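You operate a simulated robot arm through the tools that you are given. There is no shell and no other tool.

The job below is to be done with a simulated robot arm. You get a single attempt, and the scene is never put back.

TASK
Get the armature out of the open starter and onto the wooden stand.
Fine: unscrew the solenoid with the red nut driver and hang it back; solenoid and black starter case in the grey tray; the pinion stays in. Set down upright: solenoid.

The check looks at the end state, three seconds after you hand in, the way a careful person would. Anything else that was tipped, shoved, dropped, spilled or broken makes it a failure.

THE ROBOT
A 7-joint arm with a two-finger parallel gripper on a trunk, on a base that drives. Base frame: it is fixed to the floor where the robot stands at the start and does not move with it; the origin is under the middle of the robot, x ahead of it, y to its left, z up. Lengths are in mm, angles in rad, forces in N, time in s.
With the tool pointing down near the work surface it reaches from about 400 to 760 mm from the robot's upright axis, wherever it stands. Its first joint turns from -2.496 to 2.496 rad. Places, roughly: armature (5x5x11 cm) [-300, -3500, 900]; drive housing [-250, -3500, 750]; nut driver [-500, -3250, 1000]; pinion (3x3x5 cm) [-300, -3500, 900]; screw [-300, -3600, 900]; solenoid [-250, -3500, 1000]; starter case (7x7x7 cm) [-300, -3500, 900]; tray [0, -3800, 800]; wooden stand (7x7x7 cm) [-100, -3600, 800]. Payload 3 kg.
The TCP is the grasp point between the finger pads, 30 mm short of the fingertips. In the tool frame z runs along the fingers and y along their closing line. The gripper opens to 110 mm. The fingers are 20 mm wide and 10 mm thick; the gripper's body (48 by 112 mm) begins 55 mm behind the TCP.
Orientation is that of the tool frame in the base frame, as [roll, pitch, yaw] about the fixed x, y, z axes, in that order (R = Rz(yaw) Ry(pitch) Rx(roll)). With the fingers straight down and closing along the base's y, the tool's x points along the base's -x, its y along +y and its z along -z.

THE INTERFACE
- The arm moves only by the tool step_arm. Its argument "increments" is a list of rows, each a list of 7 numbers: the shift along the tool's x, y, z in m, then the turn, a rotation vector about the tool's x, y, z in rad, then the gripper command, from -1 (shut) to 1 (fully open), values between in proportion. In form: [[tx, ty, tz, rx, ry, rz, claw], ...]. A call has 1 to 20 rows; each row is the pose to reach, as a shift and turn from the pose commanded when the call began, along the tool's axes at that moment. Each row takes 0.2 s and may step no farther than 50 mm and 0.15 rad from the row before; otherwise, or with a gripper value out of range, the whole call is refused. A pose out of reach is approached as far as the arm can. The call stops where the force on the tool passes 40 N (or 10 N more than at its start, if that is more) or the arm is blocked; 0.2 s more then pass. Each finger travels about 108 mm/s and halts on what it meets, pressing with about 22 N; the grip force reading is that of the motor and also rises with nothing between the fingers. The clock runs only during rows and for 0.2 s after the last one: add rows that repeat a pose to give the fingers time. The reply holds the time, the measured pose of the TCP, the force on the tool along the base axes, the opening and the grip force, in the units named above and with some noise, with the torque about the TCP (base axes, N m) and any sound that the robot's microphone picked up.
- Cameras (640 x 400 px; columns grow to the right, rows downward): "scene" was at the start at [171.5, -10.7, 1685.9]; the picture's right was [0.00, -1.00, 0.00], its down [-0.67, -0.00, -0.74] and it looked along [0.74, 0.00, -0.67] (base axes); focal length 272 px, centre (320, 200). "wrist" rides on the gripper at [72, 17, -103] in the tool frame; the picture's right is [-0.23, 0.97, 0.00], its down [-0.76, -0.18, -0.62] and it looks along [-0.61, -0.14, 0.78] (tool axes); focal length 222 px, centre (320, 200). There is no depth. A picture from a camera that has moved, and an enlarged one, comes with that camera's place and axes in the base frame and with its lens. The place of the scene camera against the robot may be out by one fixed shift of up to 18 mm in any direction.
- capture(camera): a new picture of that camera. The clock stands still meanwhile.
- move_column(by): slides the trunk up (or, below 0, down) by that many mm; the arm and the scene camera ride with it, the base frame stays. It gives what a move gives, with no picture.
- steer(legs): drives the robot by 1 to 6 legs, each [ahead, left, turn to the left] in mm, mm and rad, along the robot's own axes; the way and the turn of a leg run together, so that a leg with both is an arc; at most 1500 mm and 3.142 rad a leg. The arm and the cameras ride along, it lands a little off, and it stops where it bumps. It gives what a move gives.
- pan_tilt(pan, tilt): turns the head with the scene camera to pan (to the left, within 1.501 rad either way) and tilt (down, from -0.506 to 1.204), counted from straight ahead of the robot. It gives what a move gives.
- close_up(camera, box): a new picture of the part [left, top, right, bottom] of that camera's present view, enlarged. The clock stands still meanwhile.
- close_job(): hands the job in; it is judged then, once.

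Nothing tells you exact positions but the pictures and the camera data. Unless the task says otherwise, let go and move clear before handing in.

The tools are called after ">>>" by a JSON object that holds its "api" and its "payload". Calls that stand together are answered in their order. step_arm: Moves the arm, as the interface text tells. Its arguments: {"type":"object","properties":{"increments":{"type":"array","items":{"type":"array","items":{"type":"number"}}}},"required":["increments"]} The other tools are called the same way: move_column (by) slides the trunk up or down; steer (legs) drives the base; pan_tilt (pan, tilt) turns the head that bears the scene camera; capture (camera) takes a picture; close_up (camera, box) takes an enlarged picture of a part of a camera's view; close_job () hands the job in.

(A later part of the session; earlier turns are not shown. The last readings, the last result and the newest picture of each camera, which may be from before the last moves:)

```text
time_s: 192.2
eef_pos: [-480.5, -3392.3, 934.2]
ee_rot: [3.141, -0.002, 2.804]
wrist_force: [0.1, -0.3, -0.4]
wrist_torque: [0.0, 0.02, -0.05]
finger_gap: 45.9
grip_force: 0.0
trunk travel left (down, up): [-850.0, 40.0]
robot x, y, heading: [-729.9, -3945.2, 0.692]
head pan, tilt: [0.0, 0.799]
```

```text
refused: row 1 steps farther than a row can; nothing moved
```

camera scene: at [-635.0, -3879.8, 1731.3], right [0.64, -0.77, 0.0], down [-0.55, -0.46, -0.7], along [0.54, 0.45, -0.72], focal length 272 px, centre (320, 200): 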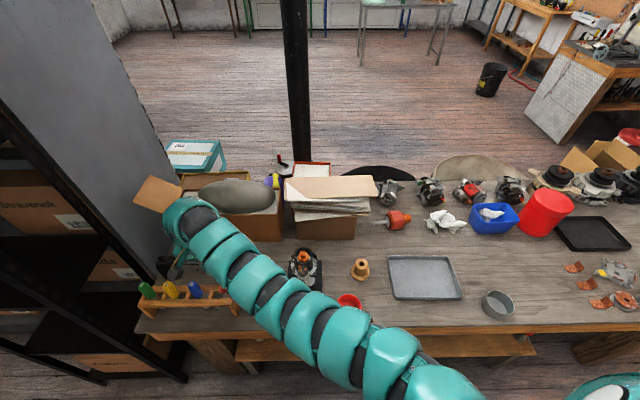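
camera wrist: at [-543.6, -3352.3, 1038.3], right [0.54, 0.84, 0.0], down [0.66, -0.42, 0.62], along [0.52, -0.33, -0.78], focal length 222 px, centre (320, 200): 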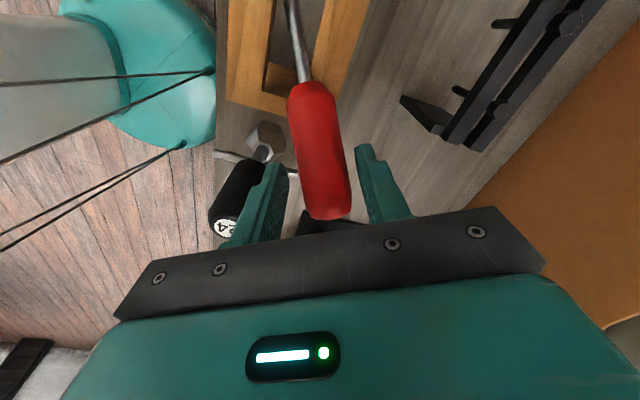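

>>> {"api": "step_arm", "payload": {"increments": [[0, 0, 0, 0, 0, 0, -0.4], [0, 0, 0, 0, 0, 0, -0.5], [0, 0, 0, 0, 0, 0, -1], [0, 0, 0, 0, 0, 0, -1]]}}

>>> {"api": "capture", "payload": {"camera": "wrist"}}

```text
time_s: 193.2
eef_pos: [-481.2, -3392.8, 935.1]
ee_rot: [3.141, -0.001, 2.806]
wrist_force: [1.4, 2.2, -0.2]
wrist_torque: [0.11, -0.14, -0.3]
finger_gap: 27.8
grip_force: 22.2
trunk travel left (down, up): [-850.0, 40.0]
robot x, y, heading: [-732.8, -3943.9, 0.691]
head pan, tilt: [0.0, 0.799]
```

```text
taken
camera wrist: at [-543.3, -3351.9, 1038.4], right [0.54, 0.84, 0.0], down [0.66, -0.42, 0.62], along [0.52, -0.33, -0.78], focal length 222 px, centre (320, 200)
```

wrist: 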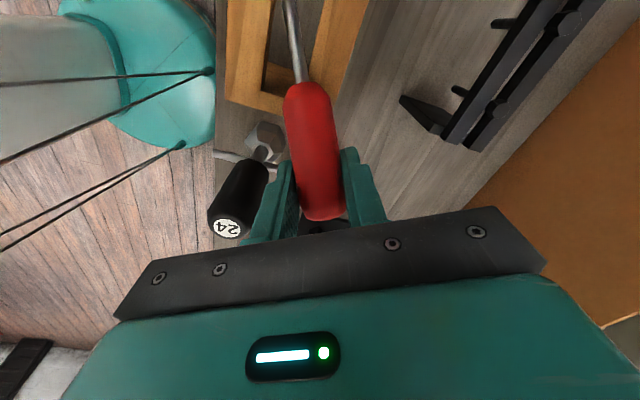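

Gripped. Now I'll swing the grasp point along an arc so the handle pivots upright about its lower end, checking halfway.

>>> {"api": "step_arm", "payload": {"increments": [[0.0063, -0.0003, -0.0056, 0, 0, 0, -1], [0.0127, -0.0006, -0.0112, 0, 0, 0, -1], [0.0206, -0.001, -0.0156, 0, 0, 0, -1], [0.0286, -0.0013, -0.02, 0, 0, 0, -1]]}}

>>> {"api": "capture", "payload": {"camera": "wrist"}}

>>> {"api": "close_up", "payload": {"camera": "scene", "box": [160, 230, 288, 310]}}

```text
time_s: 194.2
eef_pos: [-507.5, -3383.3, 954.9]
ee_rot: [-3.14, -0.002, 2.803]
wrist_force: [10.3, 4.2, -3.0]
wrist_torque: [0.39, -0.91, -0.54]
finger_gap: 28.5
grip_force: 22.2
trunk travel left (down, up): [-850.0, 40.0]
robot x, y, heading: [-732.7, -3945.4, 0.692]
head pan, tilt: [0.0, 0.799]
```

```text
taken
camera wrist: at [-568.6, -3342.8, 1058.0], right [0.54, 0.84, 0.0], down [0.66, -0.42, 0.62], along [0.52, -0.33, -0.78], focal length 222 px, centre (320, 200)
```

wrist: 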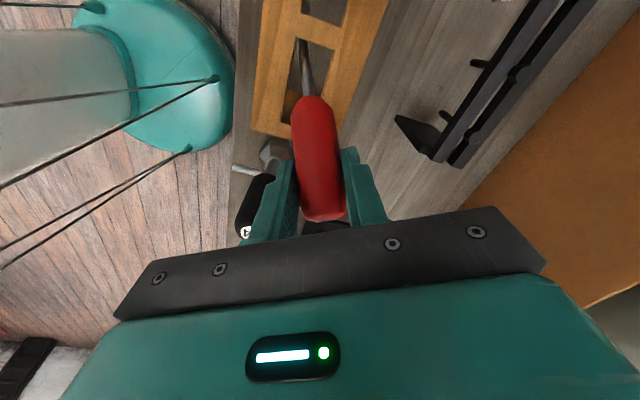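

```text
5.00 times, centred on (224, 270) of scene
camera zoom: at [-601.2, -3850.9, 1730.2], right [0.64, -0.77, 0.0], down [-0.55, -0.46, -0.7], along [0.54, 0.44, -0.72], focal length 1359 px, centre (800, -150)
```

zoom: 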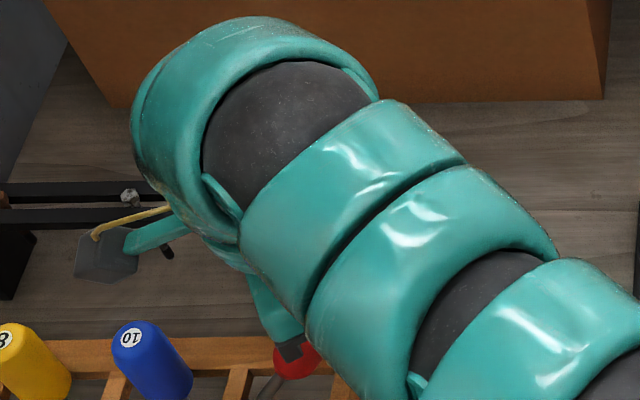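

The handle is pivoting upright but with some resistance; I'll tilt the hand along with it a bit to ease the rest of the swing.

>>> {"api": "step_arm", "payload": {"increments": [[0.003, -0.0001, -0.001, 0, -0.12, 0, -1], [0.009, -0.0003, -0.003, 0, -0.24, 0, -1], [0.018, -0.0007, -0.0053, 0, -0.36, 0, -1]]}}

>>> {"api": "capture", "payload": {"camera": "wrist"}}

>>> {"api": "close_up", "payload": {"camera": "scene", "box": [160, 230, 288, 310]}}

```text
time_s: 195.0
eef_pos: [-527.5, -3389.0, 964.9]
ee_rot: [3.139, 0.357, 2.803]
wrist_force: [6.3, 10.1, -3.1]
wrist_torque: [0.84, -0.54, -0.33]
finger_gap: 29.3
grip_force: 22.0
out of reach, approached as far as the arm can: row 3
trunk travel left (down, up): [-850.0, 40.0]
robot x, y, heading: [-735.4, -3946.9, 0.693]
head pan, tilt: [0.0, 0.799]
```

```text
taken
camera wrist: at [-620.4, -3338.3, 1036.2], right [0.52, 0.85, 0.08], down [0.41, -0.33, 0.85], along [0.75, -0.41, -0.52], focal length 222 px, centre (320, 200)
```

wrist: 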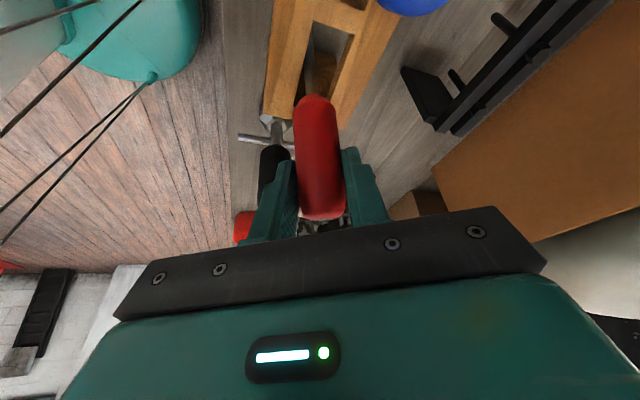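

```text
5.00 times, centred on (224, 270) of scene
camera zoom: at [-600.7, -3849.9, 1730.0], right [0.64, -0.77, 0.0], down [-0.55, -0.46, -0.7], along [0.54, 0.44, -0.72], focal length 1359 px, centre (800, -150)
```

zoom: 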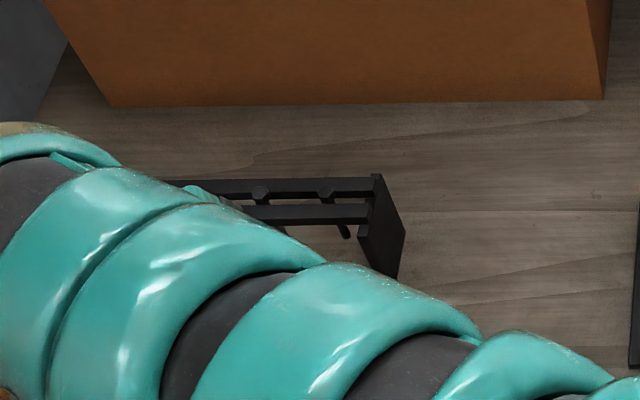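

The tilt pushed the arm to its limit and pulled the handle off line. I'll take most of the tilt back and return to the planned path.

>>> {"api": "step_arm", "payload": {"increments": [[0.001, 0.006, 0.002, 0, 0.12, 0, -1], [0.0022, 0.0128, 0.004, 0, 0.24, 0, -1], [0.0022, 0.0128, 0.004, 0, 0.3, 0, -1]]}}

>>> {"api": "capture", "payload": {"camera": "wrist"}}

>>> {"api": "capture", "payload": {"camera": "scene"}}

```text
time_s: 195.8
eef_pos: [-524.5, -3378.2, 958.8]
ee_rot: [-3.139, 0.056, 2.807]
wrist_force: [8.8, 3.1, -5.3]
wrist_torque: [0.22, -0.81, -0.22]
finger_gap: 27.9
grip_force: 22.1
trunk travel left (down, up): [-850.0, 40.0]
robot x, y, heading: [-731.8, -3943.2, 0.694]
head pan, tilt: [0.0, 0.799]
```

```text
taken
camera wrist: at [-592.9, -3336.3, 1058.0], right [0.53, 0.84, 0.01], down [0.63, -0.41, 0.67], along [0.57, -0.35, -0.75], focal length 222 px, centre (320, 200)
```

wrist: 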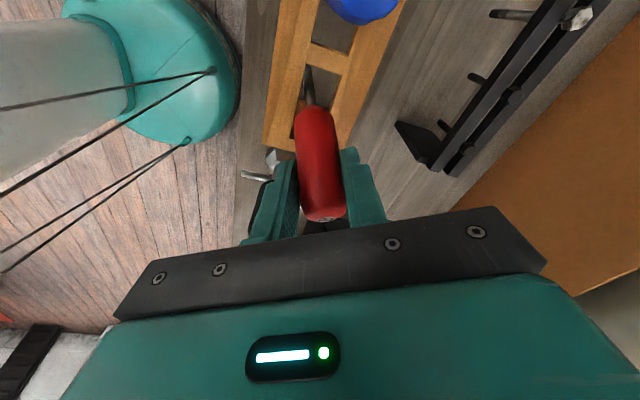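

```text
taken
camera scene: at [-601.0, -3851.0, 1730.1], right [0.64, -0.77, 0.0], down [-0.55, -0.46, -0.7], along [0.54, 0.44, -0.72], focal length 272 px, centre (320, 200)
```

scene: 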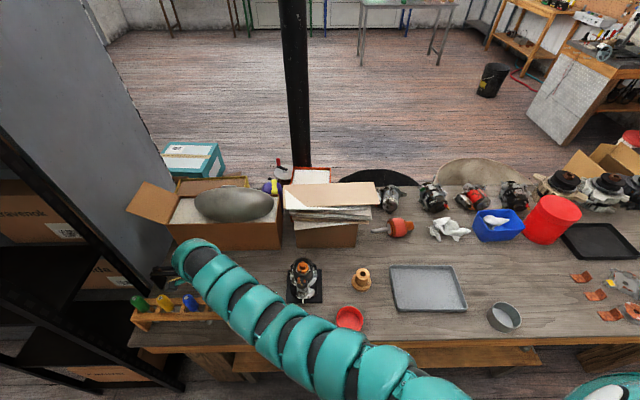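

The handle is now within about 13° of vertical. I'll finish the swing to upright.

>>> {"api": "step_arm", "payload": {"increments": [[0.005, 0, -0.0005, 0, 0.03, 0, -1], [0.01, 0, -0.001, 0, 0.056, 0, -1], [0.015, 0, -0.001, 0, 0.056, 0, -1]]}}

>>> {"api": "capture", "payload": {"camera": "wrist"}}

>>> {"api": "close_up", "payload": {"camera": "scene", "box": [110, 260, 238, 340]}}

```text
time_s: 196.6
eef_pos: [-537.1, -3374.1, 959.6]
ee_rot: [3.141, 0.002, 2.805]
wrist_force: [11.5, 6.6, 0.0]
wrist_torque: [0.57, -0.98, -0.29]
finger_gap: 28.3
grip_force: 22.2
trunk travel left (down, up): [-850.0, 40.0]
robot x, y, heading: [-736.1, -3942.7, 0.691]
head pan, tilt: [0.0, 0.799]
```

```text
taken
camera wrist: at [-601.0, -3332.8, 1062.8], right [0.54, 0.84, 0.0], down [0.66, -0.42, 0.62], along [0.53, -0.34, -0.78], focal length 222 px, centre (320, 200)
```

wrist: 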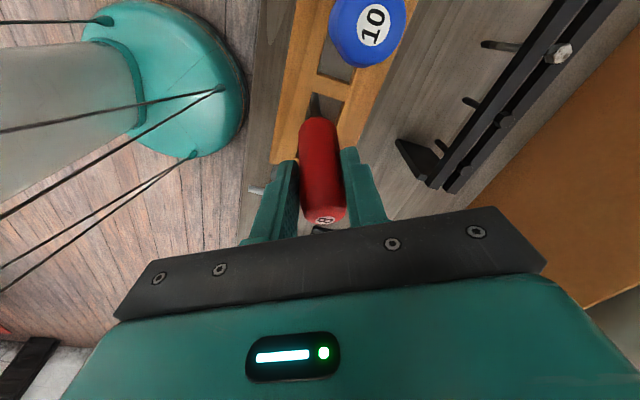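

```text
5.00 times, centred on (174, 300) of scene
camera zoom: at [-601.0, -3850.9, 1730.2], right [0.64, -0.77, 0.0], down [-0.55, -0.46, -0.7], along [0.54, 0.44, -0.72], focal length 1359 px, centre (1050, -300)
```

zoom: 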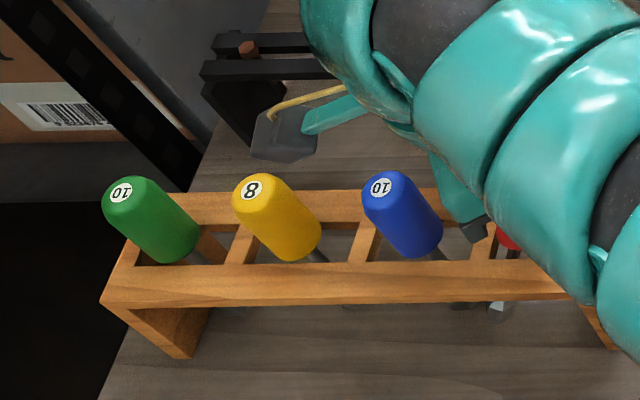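

Almost upright (about 7° left). One more small step, then I'll check from both cameras before letting go.

>>> {"api": "step_arm", "payload": {"increments": [[0.004, 0, 0, 0, 0, 0, -1], [0.008, 0, 0, 0, 0, 0, -1]]}}

>>> {"api": "capture", "payload": {"camera": "wrist"}}

>>> {"api": "close_up", "payload": {"camera": "scene", "box": [180, 280, 260, 330]}}

```text
time_s: 197.2
eef_pos: [-545.7, -3370.4, 958.9]
ee_rot: [3.141, 0.0, 2.805]
wrist_force: [12.5, 7.6, 2.2]
wrist_torque: [0.65, -1.0, -0.26]
finger_gap: 28.5
grip_force: 21.9
trunk travel left (down, up): [-850.0, 40.0]
robot x, y, heading: [-734.2, -3948.7, 0.693]
head pan, tilt: [0.0, 0.799]
```

```text
taken
camera wrist: at [-608.4, -3330.3, 1062.8], right [0.54, 0.84, 0.0], down [0.66, -0.42, 0.62], along [0.53, -0.33, -0.78], focal length 222 px, centre (320, 200)
```

wrist: 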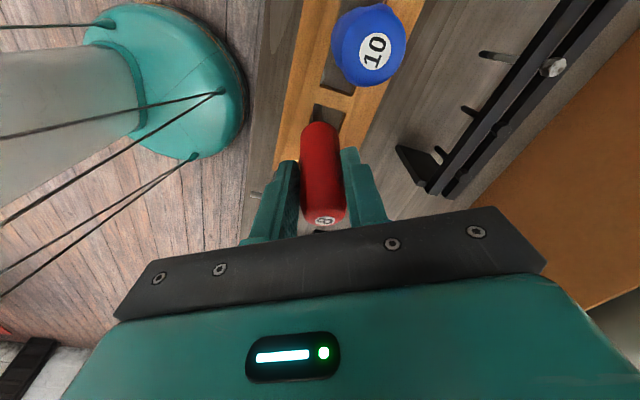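

```text
8.00 times, centred on (220, 305) of scene
camera zoom: at [-600.9, -3851.0, 1730.2], right [0.64, -0.77, 0.0], down [-0.55, -0.46, -0.7], along [0.54, 0.44, -0.72], focal length 2174 px, centre (1120, -640)
```

zoom: 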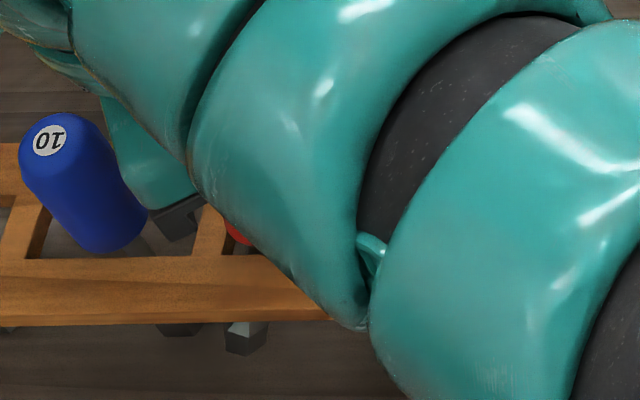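

The driver is essentially vertical in its slot. I'll open the fingers slightly and see whether it stays upright.

>>> {"api": "step_arm", "payload": {"increments": [[0, 0, 0, 0, 0, 0, -0.42], [0, 0, 0, 0, 0, 0, -0.36], [0, 0, 0, 0, 0, 0, -0.3]]}}

>>> {"api": "capture", "payload": {"camera": "wrist"}}

```text
time_s: 198.0
eef_pos: [-547.2, -3372.1, 961.6]
ee_rot: [-3.14, 0.0, 2.805]
wrist_force: [0.0, 0.0, -0.4]
wrist_torque: [0.02, 0.02, -0.01]
finger_gap: 38.7
grip_force: 0.8
trunk travel left (down, up): [-850.0, 40.0]
robot x, y, heading: [-734.1, -3943.7, 0.702]
head pan, tilt: [0.0, 0.799]
```

```text
taken
camera wrist: at [-610.2, -3331.3, 1062.9], right [0.54, 0.84, 0.0], down [0.66, -0.42, 0.62], along [0.53, -0.33, -0.78], focal length 222 px, centre (320, 200)
```

wrist: 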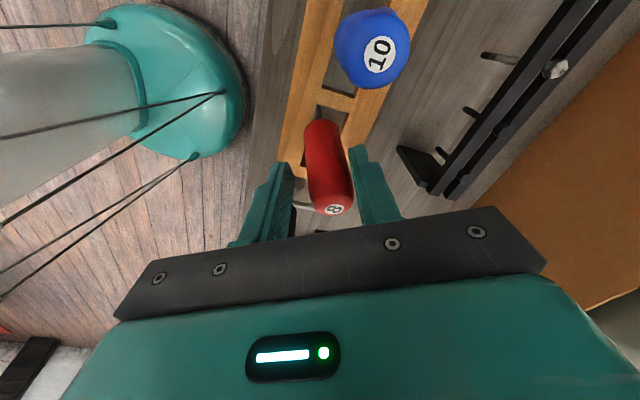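

It settled onto the rails. I'll open a little more, lift straight up and look.

>>> {"api": "step_arm", "payload": {"increments": [[0, 0, 0, 0, 0, 0, -0.1], [0, 0, 0, 0, 0, 0, -0.1], [0, 0, -0.03, 0, 0, 0, -0.1], [0, 0, -0.06, 0, 0, 0, -0.1], [0, 0, -0.1, 0, 0, 0, -0.1], [0, 0, -0.13, 0, 0, 0, -0.1]]}}

>>> {"api": "capture", "payload": {"camera": "wrist"}}

>>> {"api": "close_up", "payload": {"camera": "scene", "box": [110, 260, 270, 340]}}

```text
time_s: 199.4
eef_pos: [-546.1, -3371.2, 1090.8]
ee_rot: [3.141, 0.002, 2.808]
wrist_force: [0.1, -0.1, -0.3]
wrist_torque: [-0.03, 0.01, 0.0]
finger_gap: 49.4
grip_force: 0.0
trunk travel left (down, up): [-850.0, 40.0]
robot x, y, heading: [-735.4, -3944.5, 0.692]
head pan, tilt: [0.0, 0.799]
```

```text
taken
camera wrist: at [-609.6, -3331.8, 1193.7], right [0.54, 0.84, 0.0], down [0.66, -0.42, 0.62], along [0.53, -0.33, -0.78], focal length 222 px, centre (320, 200)
```

wrist: 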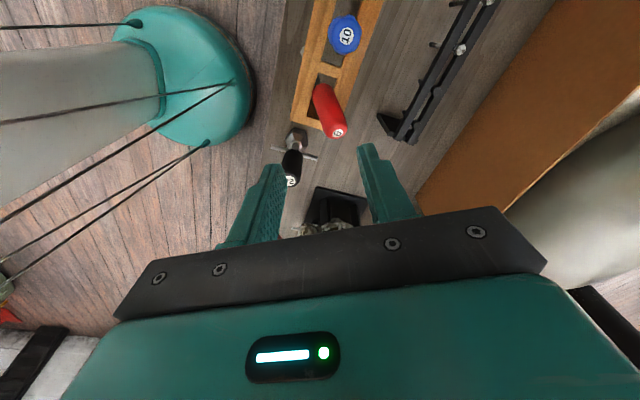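

```text
4.00 times, centred on (190, 300) of scene
camera zoom: at [-601.9, -3852.2, 1730.3], right [0.64, -0.77, 0.0], down [-0.55, -0.46, -0.7], along [0.54, 0.45, -0.72], focal length 1087 px, centre (840, -200)
```

zoom: 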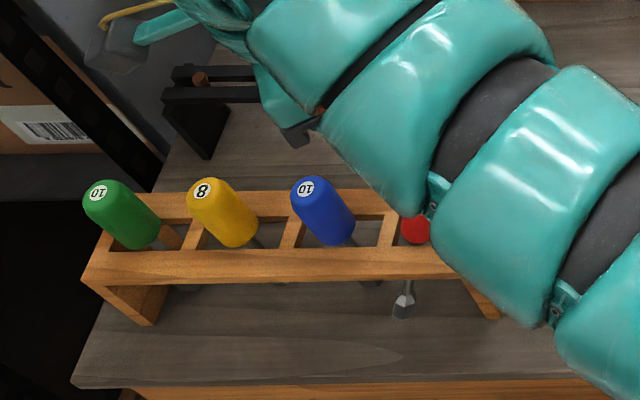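

It's still leaning a little. I'll move the arm aside to see its exact pose.

>>> {"api": "step_arm", "payload": {"increments": [[-0.03, -0.03, -0.01, 0, 0, -0.1, -0.1], [-0.06, -0.06, -0.02, 0, 0, -0.2, -0.1], [-0.09, -0.09, -0.03, 0, 0, -0.3, -0.1], [-0.12, -0.12, -0.03, 0, 0, -0.4, -0.1]]}}

>>> {"api": "capture", "payload": {"camera": "wrist"}}

>>> {"api": "close_up", "payload": {"camera": "scene", "box": [170, 265, 250, 325]}}

```text
time_s: 200.4
eef_pos: [-491.1, -3465.4, 1069.1]
ee_rot: [3.081, 0.013, 3.134]
wrist_force: [-0.9, 0.3, 0.2]
wrist_torque: [0.03, -0.02, -0.01]
finger_gap: 49.4
grip_force: 0.1
out of reach, approached as far as the arm can: row 2, 3, 4
trunk travel left (down, up): [-850.0, 40.0]
robot x, y, heading: [-731.5, -3945.2, 0.691]
head pan, tilt: [0.0, 0.799]
```

```text
taken
camera wrist: at [-565.0, -3454.6, 1172.8], right [0.23, 0.97, 0.06], down [0.75, -0.22, 0.62], along [0.62, -0.1, -0.78], focal length 222 px, centre (320, 200)
```

wrist: 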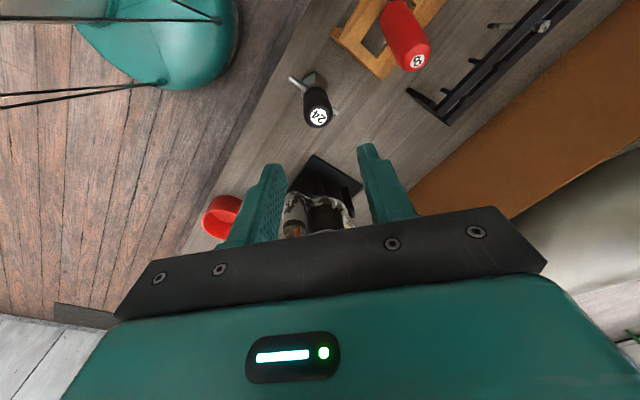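

```text
6.67 times, centred on (210, 295) of scene
camera zoom: at [-607.2, -3854.3, 1731.0], right [0.64, -0.77, 0.0], down [-0.55, -0.46, -0.7], along [0.54, 0.45, -0.71], focal length 1812 px, centre (1053, -433)
```

zoom: 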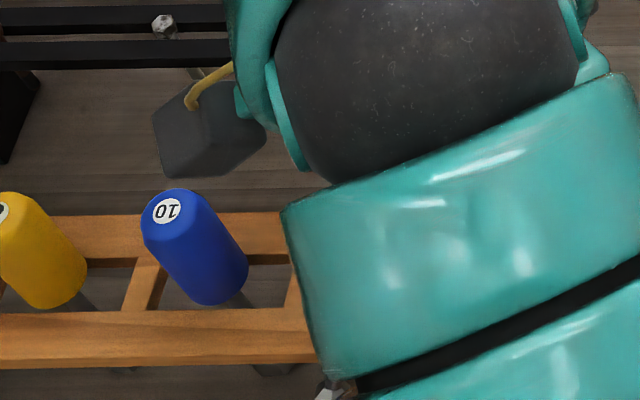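

>>> {"api": "step_arm", "payload": {"increments": [[-0.025, 0.005, -0.01, 0.03, 0, -0.14, -0.1], [-0.05, 0.012, -0.02, 0.06, 0, -0.28, -0.1], [-0.075, 0.02, -0.03, 0.06, 0, -0.42, -0.1], [-0.1, 0.028, -0.04, 0.06, 0, -0.56, -0.1], [-0.12, 0.035, -0.05, 0.06, 0, -0.7, -0.1]]}}

>>> {"api": "capture", "payload": {"camera": "wrist"}}

>>> {"api": "close_up", "payload": {"camera": "scene", "box": [170, 265, 250, 325]}}

```text
time_s: 201.6
eef_pos: [-367.5, -3433.6, 1127.2]
ee_rot: [-3.126, 0.025, -2.445]
wrist_force: [0.3, -0.6, 0.6]
wrist_torque: [0.04, 0.03, 0.05]
finger_gap: 49.3
grip_force: 0.1
out of reach, approached as far as the arm can: row 1, 2, 3, 4
trunk travel left (down, up): [-850.0, 40.0]
robot x, y, heading: [-734.6, -3945.4, 0.692]
head pan, tilt: [0.0, 0.799]
```

```text
taken
camera wrist: at [-438.3, -3466.7, 1227.1], right [-0.45, 0.89, -0.01], down [0.68, 0.35, 0.65], along [0.58, 0.28, -0.76], focal length 222 px, centre (320, 200)
```

wrist: 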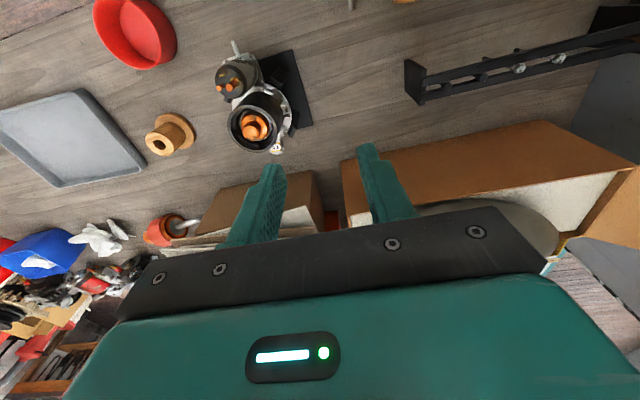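

```text
6.67 times, centred on (210, 295) of scene
camera zoom: at [-602.7, -3852.6, 1730.4], right [0.64, -0.77, 0.0], down [-0.55, -0.46, -0.7], along [0.54, 0.45, -0.72], focal length 1812 px, centre (1053, -433)
```

zoom: 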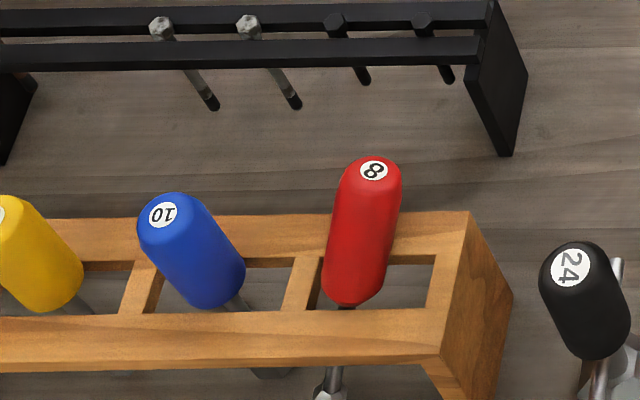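

The driver now leans roughly 35–40° to the right with its handle in the slot. A better way: squeeze it between wide-open fingers closing along the lean so the pads force it vertical, then seat it on the rails before releasing. First I'll get a clean overhead view of it.

>>> {"api": "step_arm", "payload": {"increments": [[0.019, 0.027, 0, -0.0156, 0.025, 0, -0.1], [0.038, 0.054, 0, -0.0156, 0.025, 0, -0.1], [0.058, 0.082, 0, -0.0156, 0.025, 0, -0.1], [0.078, 0.11, 0, -0.0156, 0.025, 0, -0.1], [0.078, 0.11, 0, -0.0156, 0.025, 0, -0.1]]}}

>>> {"api": "capture", "payload": {"camera": "wrist"}}

>>> {"api": "close_up", "payload": {"camera": "wrist", "box": [290, 40, 450, 140]}}

```text
time_s: 202.8
eef_pos: [-500.3, -3400.7, 1124.1]
ee_rot: [-3.141, 0.001, -2.449]
wrist_force: [1.1, -0.3, 0.6]
wrist_torque: [0.0, 0.03, -0.02]
finger_gap: 49.7
grip_force: 0.0
trunk travel left (down, up): [-850.0, 40.0]
robot x, y, heading: [-731.1, -3947.2, 0.691]
head pan, tilt: [0.0, 0.799]
```

```text
taken
camera wrist: at [-567.1, -3433.2, 1226.8], right [-0.45, 0.89, 0.0], down [0.7, 0.35, 0.62], along [0.56, 0.28, -0.78], focal length 222 px, centre (320, 200)
```

wrist: 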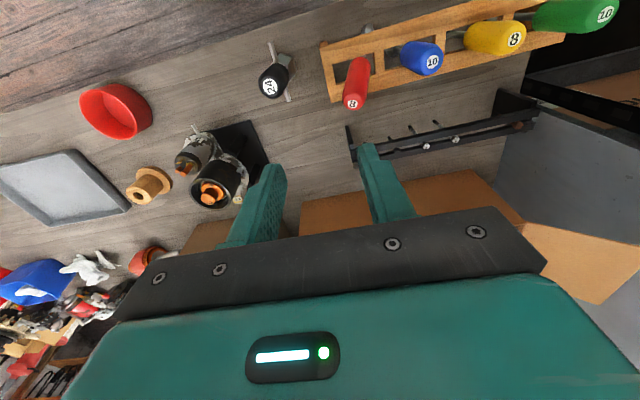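

```text
4.00 times, centred on (370, 90) of wrist
camera zoom: at [-567.1, -3433.2, 1226.8], right [-0.45, 0.89, 0.0], down [0.7, 0.35, 0.62], along [0.56, 0.28, -0.78], focal length 888 px, centre (120, 640)
```

zoom: 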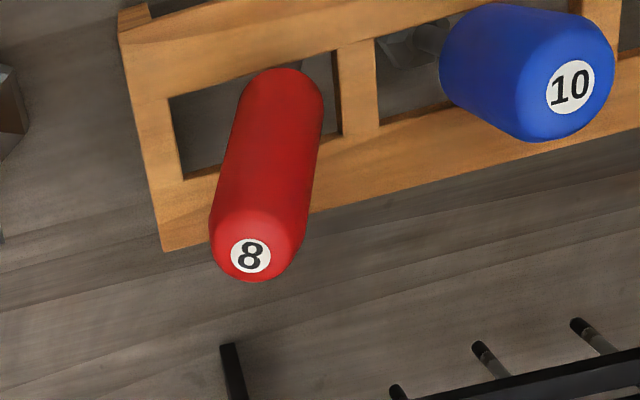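

The driver leans about 23° toward +x with its lower end well inside the slot. I'll turn the hand so the fingers close along that lean, open to 80 mm, and come over it.

>>> {"api": "step_arm", "payload": {"increments": [[0.0012, 0.008, 0, 0, 0, -0.132, 0.45], [0.0024, 0.016, 0, 0, 0, -0.264, 0.45], [0.0036, 0.025, 0, 0, 0, -0.396, 0.45], [0.0048, 0.033, 0.01, 0, 0, -0.528, 0.45], [0.006, 0.041, 0.03, 0, 0, -0.66, 0.45], [0.007, 0.049, 0.05, 0, 0, -0.79, 0.45], [0.007, 0.049, 0.06, 0, 0, -0.79, 0.45]]}}

>>> {"api": "capture", "payload": {"camera": "wrist"}}

```text
time_s: 204.4
eef_pos: [-537.1, -3365.5, 1062.6]
ee_rot: [-3.139, 0.001, -1.656]
wrist_force: [-0.3, 0.7, -0.3]
wrist_torque: [-0.01, 0.01, 0.04]
finger_gap: 79.6
grip_force: 0.1
trunk travel left (down, up): [-850.0, 40.0]
robot x, y, heading: [-731.3, -3946.7, 0.692]
head pan, tilt: [0.0, 0.799]
```

```text
taken
camera wrist: at [-559.7, -3436.2, 1166.0], right [-0.95, 0.31, 0.0], down [0.24, 0.74, 0.62], along [0.19, 0.59, -0.78], focal length 222 px, centre (320, 200)
```

wrist: 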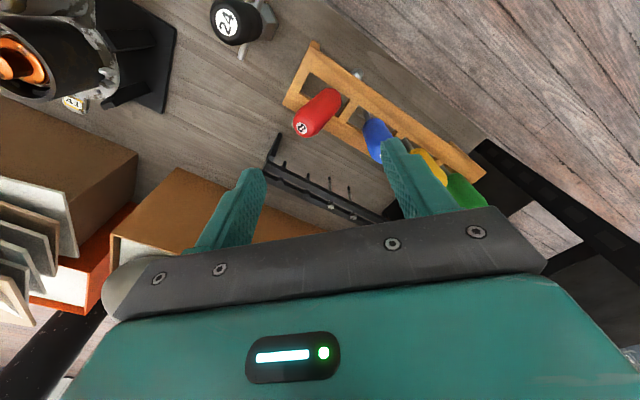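

>>> {"api": "step_arm", "payload": {"increments": [[0, 0, 0.04, 0, 0, 0, 0.45], [0, 0, 0.08, 0, 0, 0, 0.45], [0, 0, 0.11, 0, 0, 0, 0.45], [0, 0, 0.128, 0, 0, 0, 0.45], [0, 0, 0.128, 0, 0, 0, 0.45]]}}

>>> {"api": "capture", "payload": {"camera": "wrist"}}

```text
time_s: 205.6
eef_pos: [-537.4, -3366.7, 935.6]
ee_rot: [-3.14, 0.001, -1.658]
wrist_force: [0.6, 0.3, -0.4]
wrist_torque: [0.0, 0.01, 0.0]
finger_gap: 79.9
grip_force: 0.0
trunk travel left (down, up): [-850.0, 40.0]
robot x, y, heading: [-734.1, -3945.2, 0.689]
head pan, tilt: [0.0, 0.799]
```

```text
taken
camera wrist: at [-560.5, -3436.6, 1038.7], right [-0.95, 0.31, 0.0], down [0.24, 0.74, 0.62], along [0.2, 0.59, -0.78], focal length 222 px, centre (320, 200)
```

wrist: 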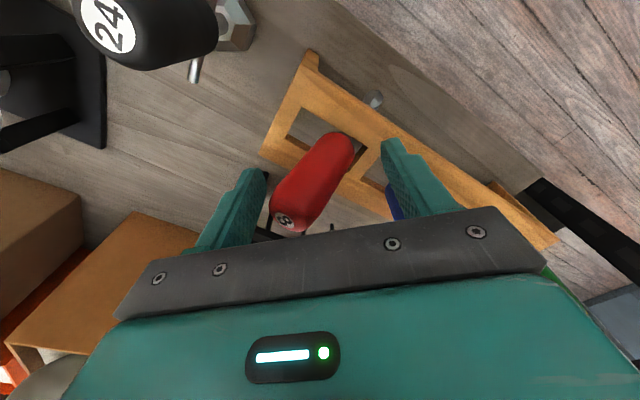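

The leaning handle is between the pads. I'll close gradually to bring it upright.

>>> {"api": "step_arm", "payload": {"increments": [[0, 0, 0, 0, 0, 0, 0.2], [0, 0, 0, 0, 0, 0, 0.0], [0, 0, 0, 0, 0, 0, -0.15], [0, 0, 0, 0, 0, 0, -0.3], [0, 0, 0, 0, 0, 0, -0.4], [0, 0, 0, 0, 0, 0, -0.6], [0, 0, 0, 0, 0, 0, -1], [0, 0, 0, 0, 0, 0, -1]]}}

>>> {"api": "capture", "payload": {"camera": "wrist"}}

```text
time_s: 207.4
eef_pos: [-541.7, -3367.8, 937.0]
ee_rot: [3.141, -0.002, -1.656]
wrist_force: [-28.9, -14.6, 3.8]
wrist_torque: [-0.63, 1.29, 0.13]
finger_gap: 33.8
grip_force: 21.6
trunk travel left (down, up): [-850.0, 40.0]
robot x, y, heading: [-731.9, -3946.9, 0.694]
head pan, tilt: [0.0, 0.799]
```

```text
taken
camera wrist: at [-565.5, -3438.6, 1039.9], right [-0.95, 0.31, 0.0], down [0.24, 0.74, 0.62], along [0.19, 0.59, -0.78], focal length 222 px, centre (320, 200)
```

wrist: 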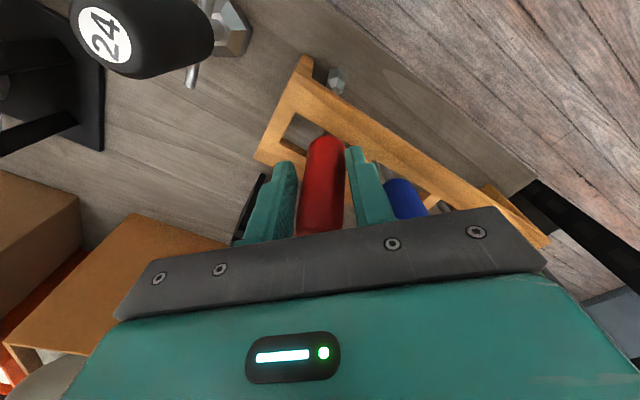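

There's a strong side load (about 32 N), so something is jamming. I'll ease the grip a little right away and look.

>>> {"api": "step_arm", "payload": {"increments": [[0, 0, 0, 0, 0, 0, -0.32], [0, 0, 0, 0, 0, 0, -0.25]]}}

>>> {"api": "capture", "payload": {"camera": "wrist"}}

>>> {"api": "capture", "payload": {"camera": "scene"}}

```text
time_s: 208.0
eef_pos: [-535.9, -3366.3, 937.1]
ee_rot: [-3.138, 0.002, -1.658]
wrist_force: [-7.7, -2.0, 5.2]
wrist_torque: [-0.03, 0.37, 0.06]
finger_gap: 44.9
grip_force: 3.6
trunk travel left (down, up): [-850.0, 40.0]
robot x, y, heading: [-733.9, -3945.6, 0.695]
head pan, tilt: [0.0, 0.799]
```

```text
taken
camera wrist: at [-559.5, -3436.5, 1039.5], right [-0.95, 0.31, 0.0], down [0.24, 0.74, 0.63], along [0.2, 0.59, -0.78], focal length 222 px, centre (320, 200)
```

wrist: 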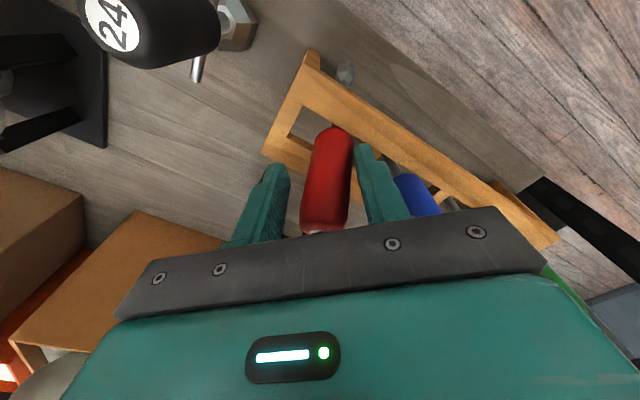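

```text
taken
camera scene: at [-603.5, -3852.7, 1730.5], right [0.64, -0.77, 0.0], down [-0.55, -0.46, -0.7], along [0.54, 0.45, -0.72], focal length 272 px, centre (320, 200)
```

scene: 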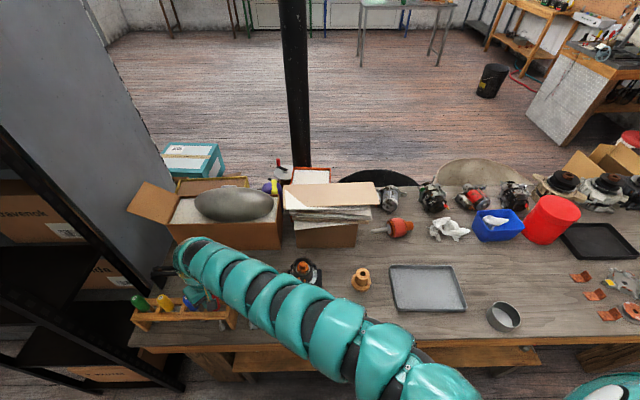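

The squeeze removed the sideways lean; what remains is a lean of about 27° away from me. I'll open, lift clear, turn the hand so the fingers close across the slot, and look again.

>>> {"api": "step_arm", "payload": {"increments": [[0, 0, 0, 0, 0, 0, 0.1], [0, 0, 0, 0, 0, 0, 0.45], [0, 0, -0.03, 0, 0, 0, 0.45], [0, 0, -0.07, 0, 0, 0, 0.45], [0, 0, -0.11, 0, 0, 0, 0.45], [0, 0, -0.14, 0, 0, 0, 0.45]]}}

>>> {"api": "capture", "payload": {"camera": "wrist"}}

>>> {"api": "close_up", "payload": {"camera": "wrist", "box": [260, 50, 400, 150]}}

```text
time_s: 209.4
eef_pos: [-535.7, -3364.5, 1075.4]
ee_rot: [-3.14, -0.001, -1.658]
wrist_force: [0.9, 0.0, -0.6]
wrist_torque: [0.01, -0.02, -0.03]
finger_gap: 80.0
grip_force: 0.1
trunk travel left (down, up): [-850.0, 40.0]
robot x, y, heading: [-733.5, -3943.6, 0.698]
head pan, tilt: [0.0, 0.799]
```

```text
taken
camera wrist: at [-558.7, -3436.1, 1178.7], right [-0.95, 0.31, 0.0], down [0.24, 0.74, 0.62], along [0.2, 0.59, -0.78], focal length 222 px, centre (320, 200)
```

wrist: 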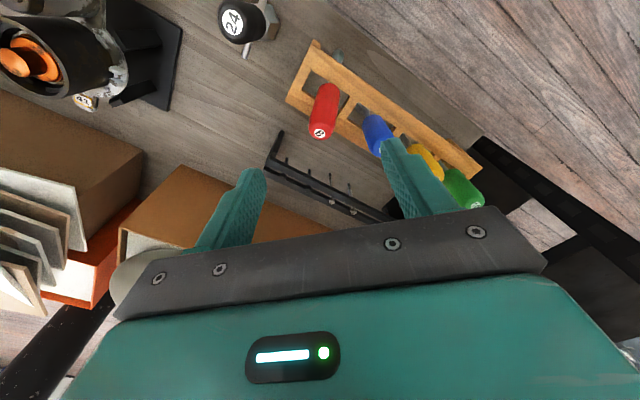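

```text
4.00 times, centred on (330, 100) of wrist
camera zoom: at [-558.7, -3436.1, 1178.7], right [-0.95, 0.31, 0.0], down [0.24, 0.74, 0.62], along [0.2, 0.59, -0.78], focal length 888 px, centre (280, 600)
```

zoom: 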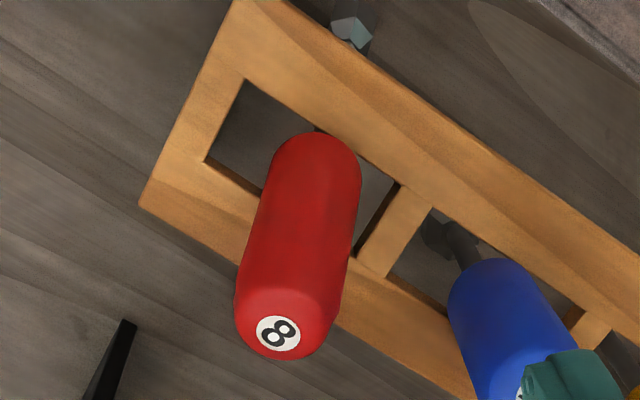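

It now leans about 20° purely away from me. I'll rotate the hand to close across the slot, centred on the slot's centreline, and descend around it.

>>> {"api": "step_arm", "payload": {"increments": [[0.001, 0.0013, 0, 0, 0, -0.131, 0.53], [0.002, 0.0026, 0, 0, 0, -0.262, 0.53], [0.0034, 0.0039, 0, 0, 0, -0.393, 0.53], [0.0045, 0.0051, 0, 0, 0, -0.524, 0.53], [0.0056, 0.0064, 0, 0, 0, -0.655, 0.53], [0.0068, 0.0077, 0, 0, 0, -0.784, 0.53], [0.0068, 0.0077, 0, 0, 0, -0.784, 0.53]]}}

>>> {"api": "capture", "payload": {"camera": "wrist"}}

```text
time_s: 211.0
eef_pos: [-543.8, -3373.0, 1075.1]
ee_rot: [-3.141, -0.002, -0.872]
wrist_force: [0.3, 1.8, 0.1]
wrist_torque: [-0.05, 0.04, -0.04]
finger_gap: 84.2
grip_force: 0.0
trunk travel left (down, up): [-850.0, 40.0]
robot x, y, heading: [-734.2, -3945.3, 0.693]
head pan, tilt: [0.0, 0.799]
```

```text
taken
camera wrist: at [-511.2, -3438.1, 1178.0], right [-0.89, -0.45, 0.0], down [-0.35, 0.7, 0.62], along [-0.28, 0.56, -0.78], focal length 222 px, centre (320, 200)
```

wrist: 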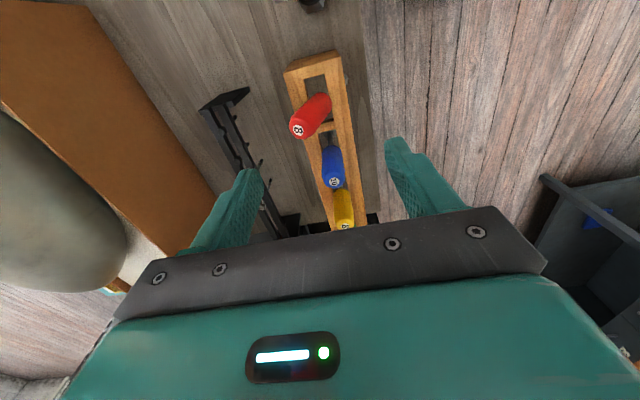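

>>> {"api": "step_arm", "payload": {"increments": [[0, 0, 0.04, 0, 0, 0, 0.53], [0, 0, 0.08, 0, 0, 0, 0.53], [0, 0, 0.115, 0, 0, 0, 0.53], [0, 0, 0.138, 0, 0, 0, 0.53], [0, 0, 0.138, 0, 0, 0, 0.53]]}}

>>> {"api": "capture", "payload": {"camera": "wrist"}}

```text
time_s: 212.2
eef_pos: [-545.4, -3370.9, 938.0]
ee_rot: [-3.14, -0.001, -0.873]
wrist_force: [-1.2, 0.4, -0.3]
wrist_torque: [0.0, 0.01, -0.02]
finger_gap: 84.1
grip_force: 0.1
trunk travel left (down, up): [-850.0, 40.0]
robot x, y, heading: [-733.5, -3941.5, 0.696]
head pan, tilt: [0.0, 0.799]
```

```text
taken
camera wrist: at [-511.0, -3437.9, 1040.4], right [-0.89, -0.45, 0.0], down [-0.35, 0.7, 0.62], along [-0.28, 0.56, -0.78], focal length 222 px, centre (320, 200)
```

wrist: 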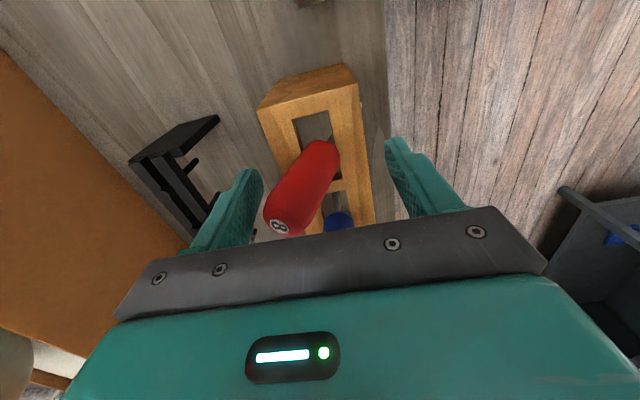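

>>> {"api": "step_arm", "payload": {"increments": [[0, 0, 0, 0, 0, 0, 0.3], [0, 0, 0, 0, 0, 0, 0.1], [0, 0, 0, 0, 0, 0, -0.05], [0, 0, 0, 0, 0, 0, -0.2], [0, 0, 0, 0, 0, 0, -0.3], [0, 0, 0, 0, 0, 0, -0.38]]}}

>>> {"api": "capture", "payload": {"camera": "wrist"}}

```text
time_s: 213.6
eef_pos: [-544.4, -3372.2, 937.4]
ee_rot: [-3.139, -0.002, -0.874]
wrist_force: [0.4, 0.0, -0.5]
wrist_torque: [0.0, -0.03, 0.0]
finger_gap: 34.2
grip_force: 0.2
trunk travel left (down, up): [-850.0, 40.0]
robot x, y, heading: [-735.5, -3944.6, 0.692]
head pan, tilt: [0.0, 0.799]
```

```text
taken
camera wrist: at [-510.9, -3437.8, 1040.6], right [-0.89, -0.45, 0.0], down [-0.35, 0.7, 0.62], along [-0.28, 0.56, -0.78], focal length 222 px, centre (320, 200)
```

wrist: 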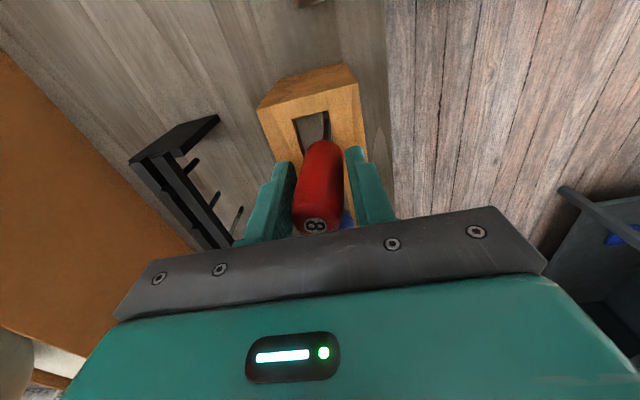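

>>> {"api": "step_arm", "payload": {"increments": [[0, 0, 0, 0, 0, 0, -0.43], [0, 0, 0, 0, 0, 0, -0.5], [0, 0, 0, 0, 0, 0, -0.5]]}}

>>> {"api": "capture", "payload": {"camera": "wrist"}}

>>> {"api": "close_up", "payload": {"camera": "scene", "box": [170, 265, 250, 325]}}

```text
time_s: 214.4
eef_pos: [-546.2, -3372.0, 938.2]
ee_rot: [3.141, 0.0, -0.872]
wrist_force: [-4.8, -4.7, 3.3]
wrist_torque: [-0.41, 0.28, 0.07]
finger_gap: 28.1
grip_force: 8.2
trunk travel left (down, up): [-850.0, 40.0]
robot x, y, heading: [-735.9, -3946.8, 0.698]
head pan, tilt: [0.0, 0.799]
```

```text
taken
camera wrist: at [-511.5, -3438.3, 1040.7], right [-0.89, -0.45, 0.0], down [-0.35, 0.7, 0.62], along [-0.28, 0.56, -0.78], focal length 222 px, centre (320, 200)
```

wrist: 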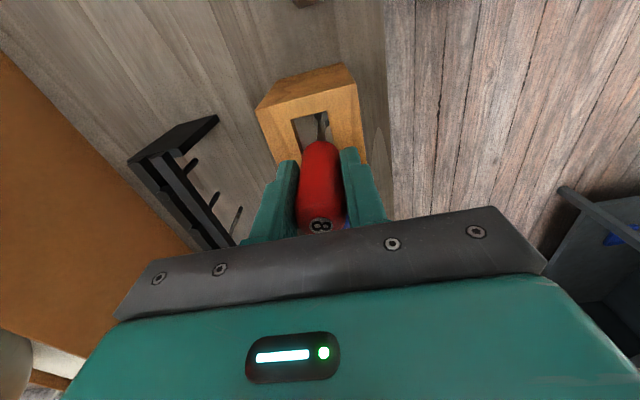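

```text
6.67 times, centred on (210, 295) of scene
camera zoom: at [-603.0, -3852.3, 1730.4], right [0.64, -0.77, 0.0], down [-0.55, -0.46, -0.7], along [0.54, 0.45, -0.72], focal length 1812 px, centre (1053, -433)
```

zoom: 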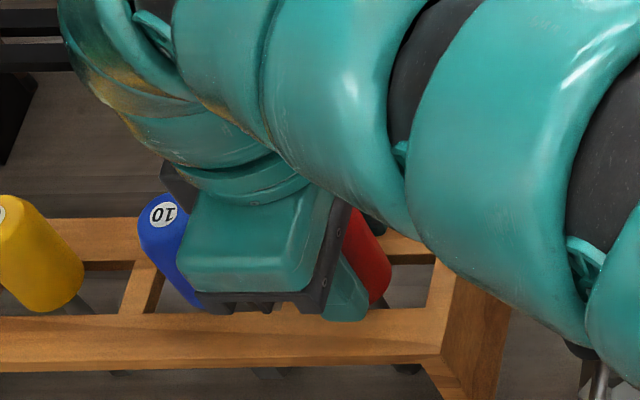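

The handle is now upright and gripped, with its socket hanging in line with the others. I'll relieve the small side load, press it down onto the rails, then release.

>>> {"api": "step_arm", "payload": {"increments": [[0, 0.002, 0, 0, 0, 0, -0.6], [0, 0.002, 0.002, 0, 0, 0, -0.6], [0, 0.002, 0.004, 0, 0, 0, -0.6]]}}

```text
time_s: 215.2
eef_pos: [-544.6, -3372.5, 936.2]
ee_rot: [-3.134, 0.001, -0.875]
wrist_force: [4.2, 1.8, 21.2]
wrist_torque: [0.0, 0.07, 0.04]
finger_gap: 28.0
grip_force: 21.8
trunk travel left (down, up): [-850.0, 40.0]
robot x, y, heading: [-732.6, -3942.5, 0.692]
head pan, tilt: [0.0, 0.799]
```

Seated firmly on both rails. I'll relax the pressure a touch and open slowly.

>>> {"api": "step_arm", "payload": {"increments": [[0, -0.0007, -0.002, 0, 0, 0, -0.6], [0, -0.0007, -0.002, 0, 0, 0, -0.45], [0, -0.0007, -0.002, 0, 0, 0, -0.4], [0, -0.0007, -0.002, 0, 0, 0, -0.35]]}}

>>> {"api": "capture", "payload": {"camera": "wrist"}}

>>> {"api": "close_up", "payload": {"camera": "scene", "box": [170, 265, 250, 325]}}

```text
time_s: 216.2
eef_pos: [-545.1, -3372.4, 934.7]
ee_rot: [-3.14, -0.001, -0.875]
wrist_force: [0.6, 0.6, 0.1]
wrist_torque: [-0.02, 0.01, 0.01]
finger_gap: 35.9
grip_force: 0.0
trunk travel left (down, up): [-850.0, 40.0]
robot x, y, heading: [-735.4, -3947.2, 0.695]
head pan, tilt: [0.0, 0.799]
```

```text
taken
camera wrist: at [-512.1, -3439.0, 1038.7], right [-0.89, -0.45, 0.0], down [-0.35, 0.7, 0.62], along [-0.28, 0.56, -0.78], focal length 222 px, centre (320, 200)
```

wrist: 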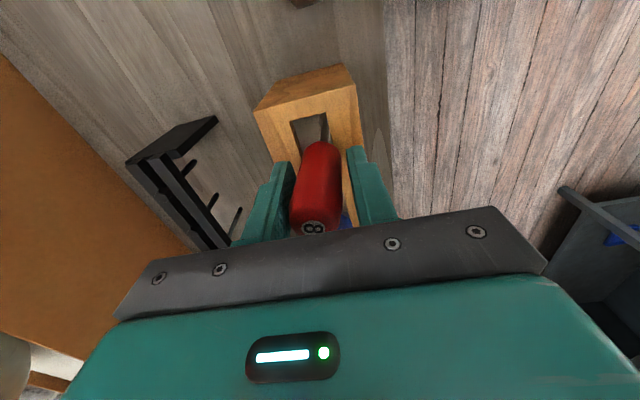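

```text
6.67 times, centred on (210, 295) of scene
camera zoom: at [-602.8, -3852.1, 1730.4], right [0.64, -0.77, 0.0], down [-0.55, -0.46, -0.7], along [0.54, 0.45, -0.72], focal length 1812 px, centre (1053, -433)
```

zoom: 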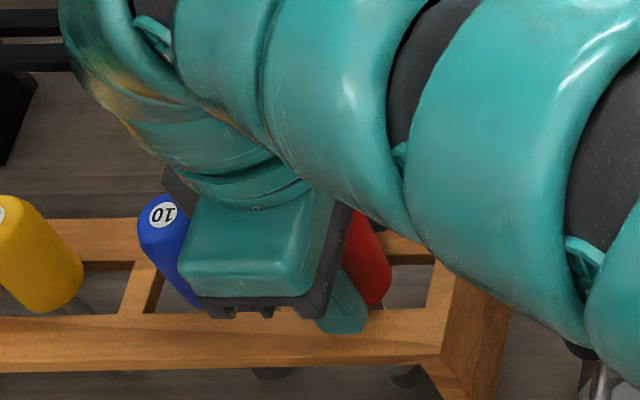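

It starts leaning away as soon as the fingers loosen, so it wasn't centred on the rails. I'll re-close, centre it by nulling the side force, and press it down again before a quick symmetric release.

>>> {"api": "step_arm", "payload": {"increments": [[0, 0, 0, 0, 0, 0, -0.6], [0, 0, 0, 0, 0, 0, -1], [0, 0, 0.001, 0, 0, 0, -1]]}}

>>> {"api": "step_arm", "payload": {"increments": [[0, 0, 0.001, 0, 0, 0, -1], [0, 0, 0.002, 0, 0, 0, -1]]}}

>>> {"api": "close_up", "payload": {"camera": "wrist", "box": [250, 80, 410, 240]}}

```text
time_s: 217.0
eef_pos: [-545.3, -3373.0, 935.1]
ee_rot: [-3.137, -0.001, -0.874]
wrist_force: [0.4, -1.8, 9.2]
wrist_torque: [-0.09, 0.12, 0.01]
finger_gap: 27.6
grip_force: 22.8
trunk travel left (down, up): [-850.0, 40.0]
robot x, y, heading: [-736.4, -3940.9, 0.691]
head pan, tilt: [0.0, 0.799]
```

```text
time_s: 217.6
eef_pos: [-545.1, -3372.5, 934.3]
ee_rot: [-3.139, 0.003, -0.874]
wrist_force: [2.3, 0.6, 22.0]
wrist_torque: [-0.07, 0.21, -0.03]
finger_gap: 27.9
grip_force: 22.2
trunk travel left (down, up): [-850.0, 40.0]
robot x, y, heading: [-732.9, -3941.8, 0.695]
head pan, tilt: [0.0, 0.799]
```

```text
2.50 times, centred on (330, 160) of wrist
camera zoom: at [-512.3, -3439.2, 1036.7], right [-0.89, -0.45, 0.0], down [-0.35, 0.7, 0.62], along [-0.28, 0.56, -0.78], focal length 555 px, centre (295, 300)
```

zoom: 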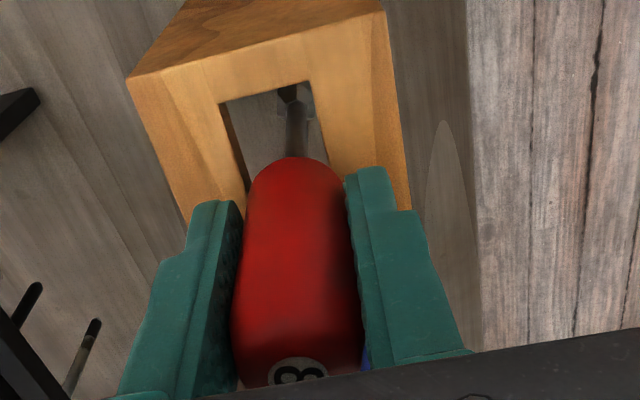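

The handle is ~3.5 mm toward me from the slot's centreline. I'll lift slightly, shift it 3 mm, and reseat.

>>> {"api": "step_arm", "payload": {"increments": [[0, 0, -0.004, 0, 0, 0, -1], [0, -0.0015, -0.004, 0, 0, 0, -1], [0, -0.0033, -0.004, 0, 0, 0, -1], [0, -0.0033, -0.002, 0, 0, 0, -1]]}}

>>> {"api": "close_up", "payload": {"camera": "wrist", "box": [250, 80, 410, 240]}}

```text
time_s: 218.6
eef_pos: [-542.1, -3371.1, 933.8]
ee_rot: [-3.138, -0.002, -0.875]
wrist_force: [-0.5, -0.8, 1.4]
wrist_torque: [-0.04, 0.0, -0.01]
finger_gap: 27.8
grip_force: 22.2
trunk travel left (down, up): [-850.0, 40.0]
robot x, y, heading: [-737.9, -3944.6, 0.691]
head pan, tilt: [0.0, 0.799]
```

```text
2.50 times, centred on (330, 160) of wrist
camera zoom: at [-509.2, -3437.3, 1037.0], right [-0.89, -0.45, 0.0], down [-0.35, 0.7, 0.62], along [-0.28, 0.56, -0.78], focal length 555 px, centre (295, 300)
```

zoom: 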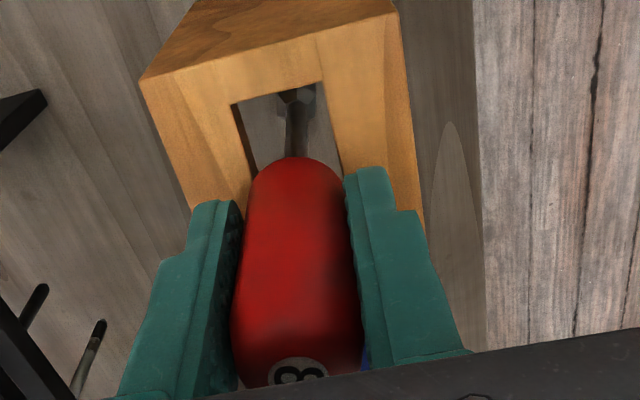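

Now it's centred in the slot. Pressing down to seat.

>>> {"api": "step_arm", "payload": {"increments": [[0, 0, 0.002, 0, 0, 0, -1], [0, 0, 0.003, 0, 0, 0, -1]]}}

```text
time_s: 219.2
eef_pos: [-543.1, -3371.8, 933.5]
ee_rot: [-3.14, 0.001, -0.875]
wrist_force: [2.9, 0.2, 20.4]
wrist_torque: [-0.1, 0.14, -0.02]
finger_gap: 28.1
grip_force: 21.7
trunk travel left (down, up): [-850.0, 40.0]
robot x, y, heading: [-736.1, -3947.5, 0.691]
head pan, tilt: [0.0, 0.799]
```

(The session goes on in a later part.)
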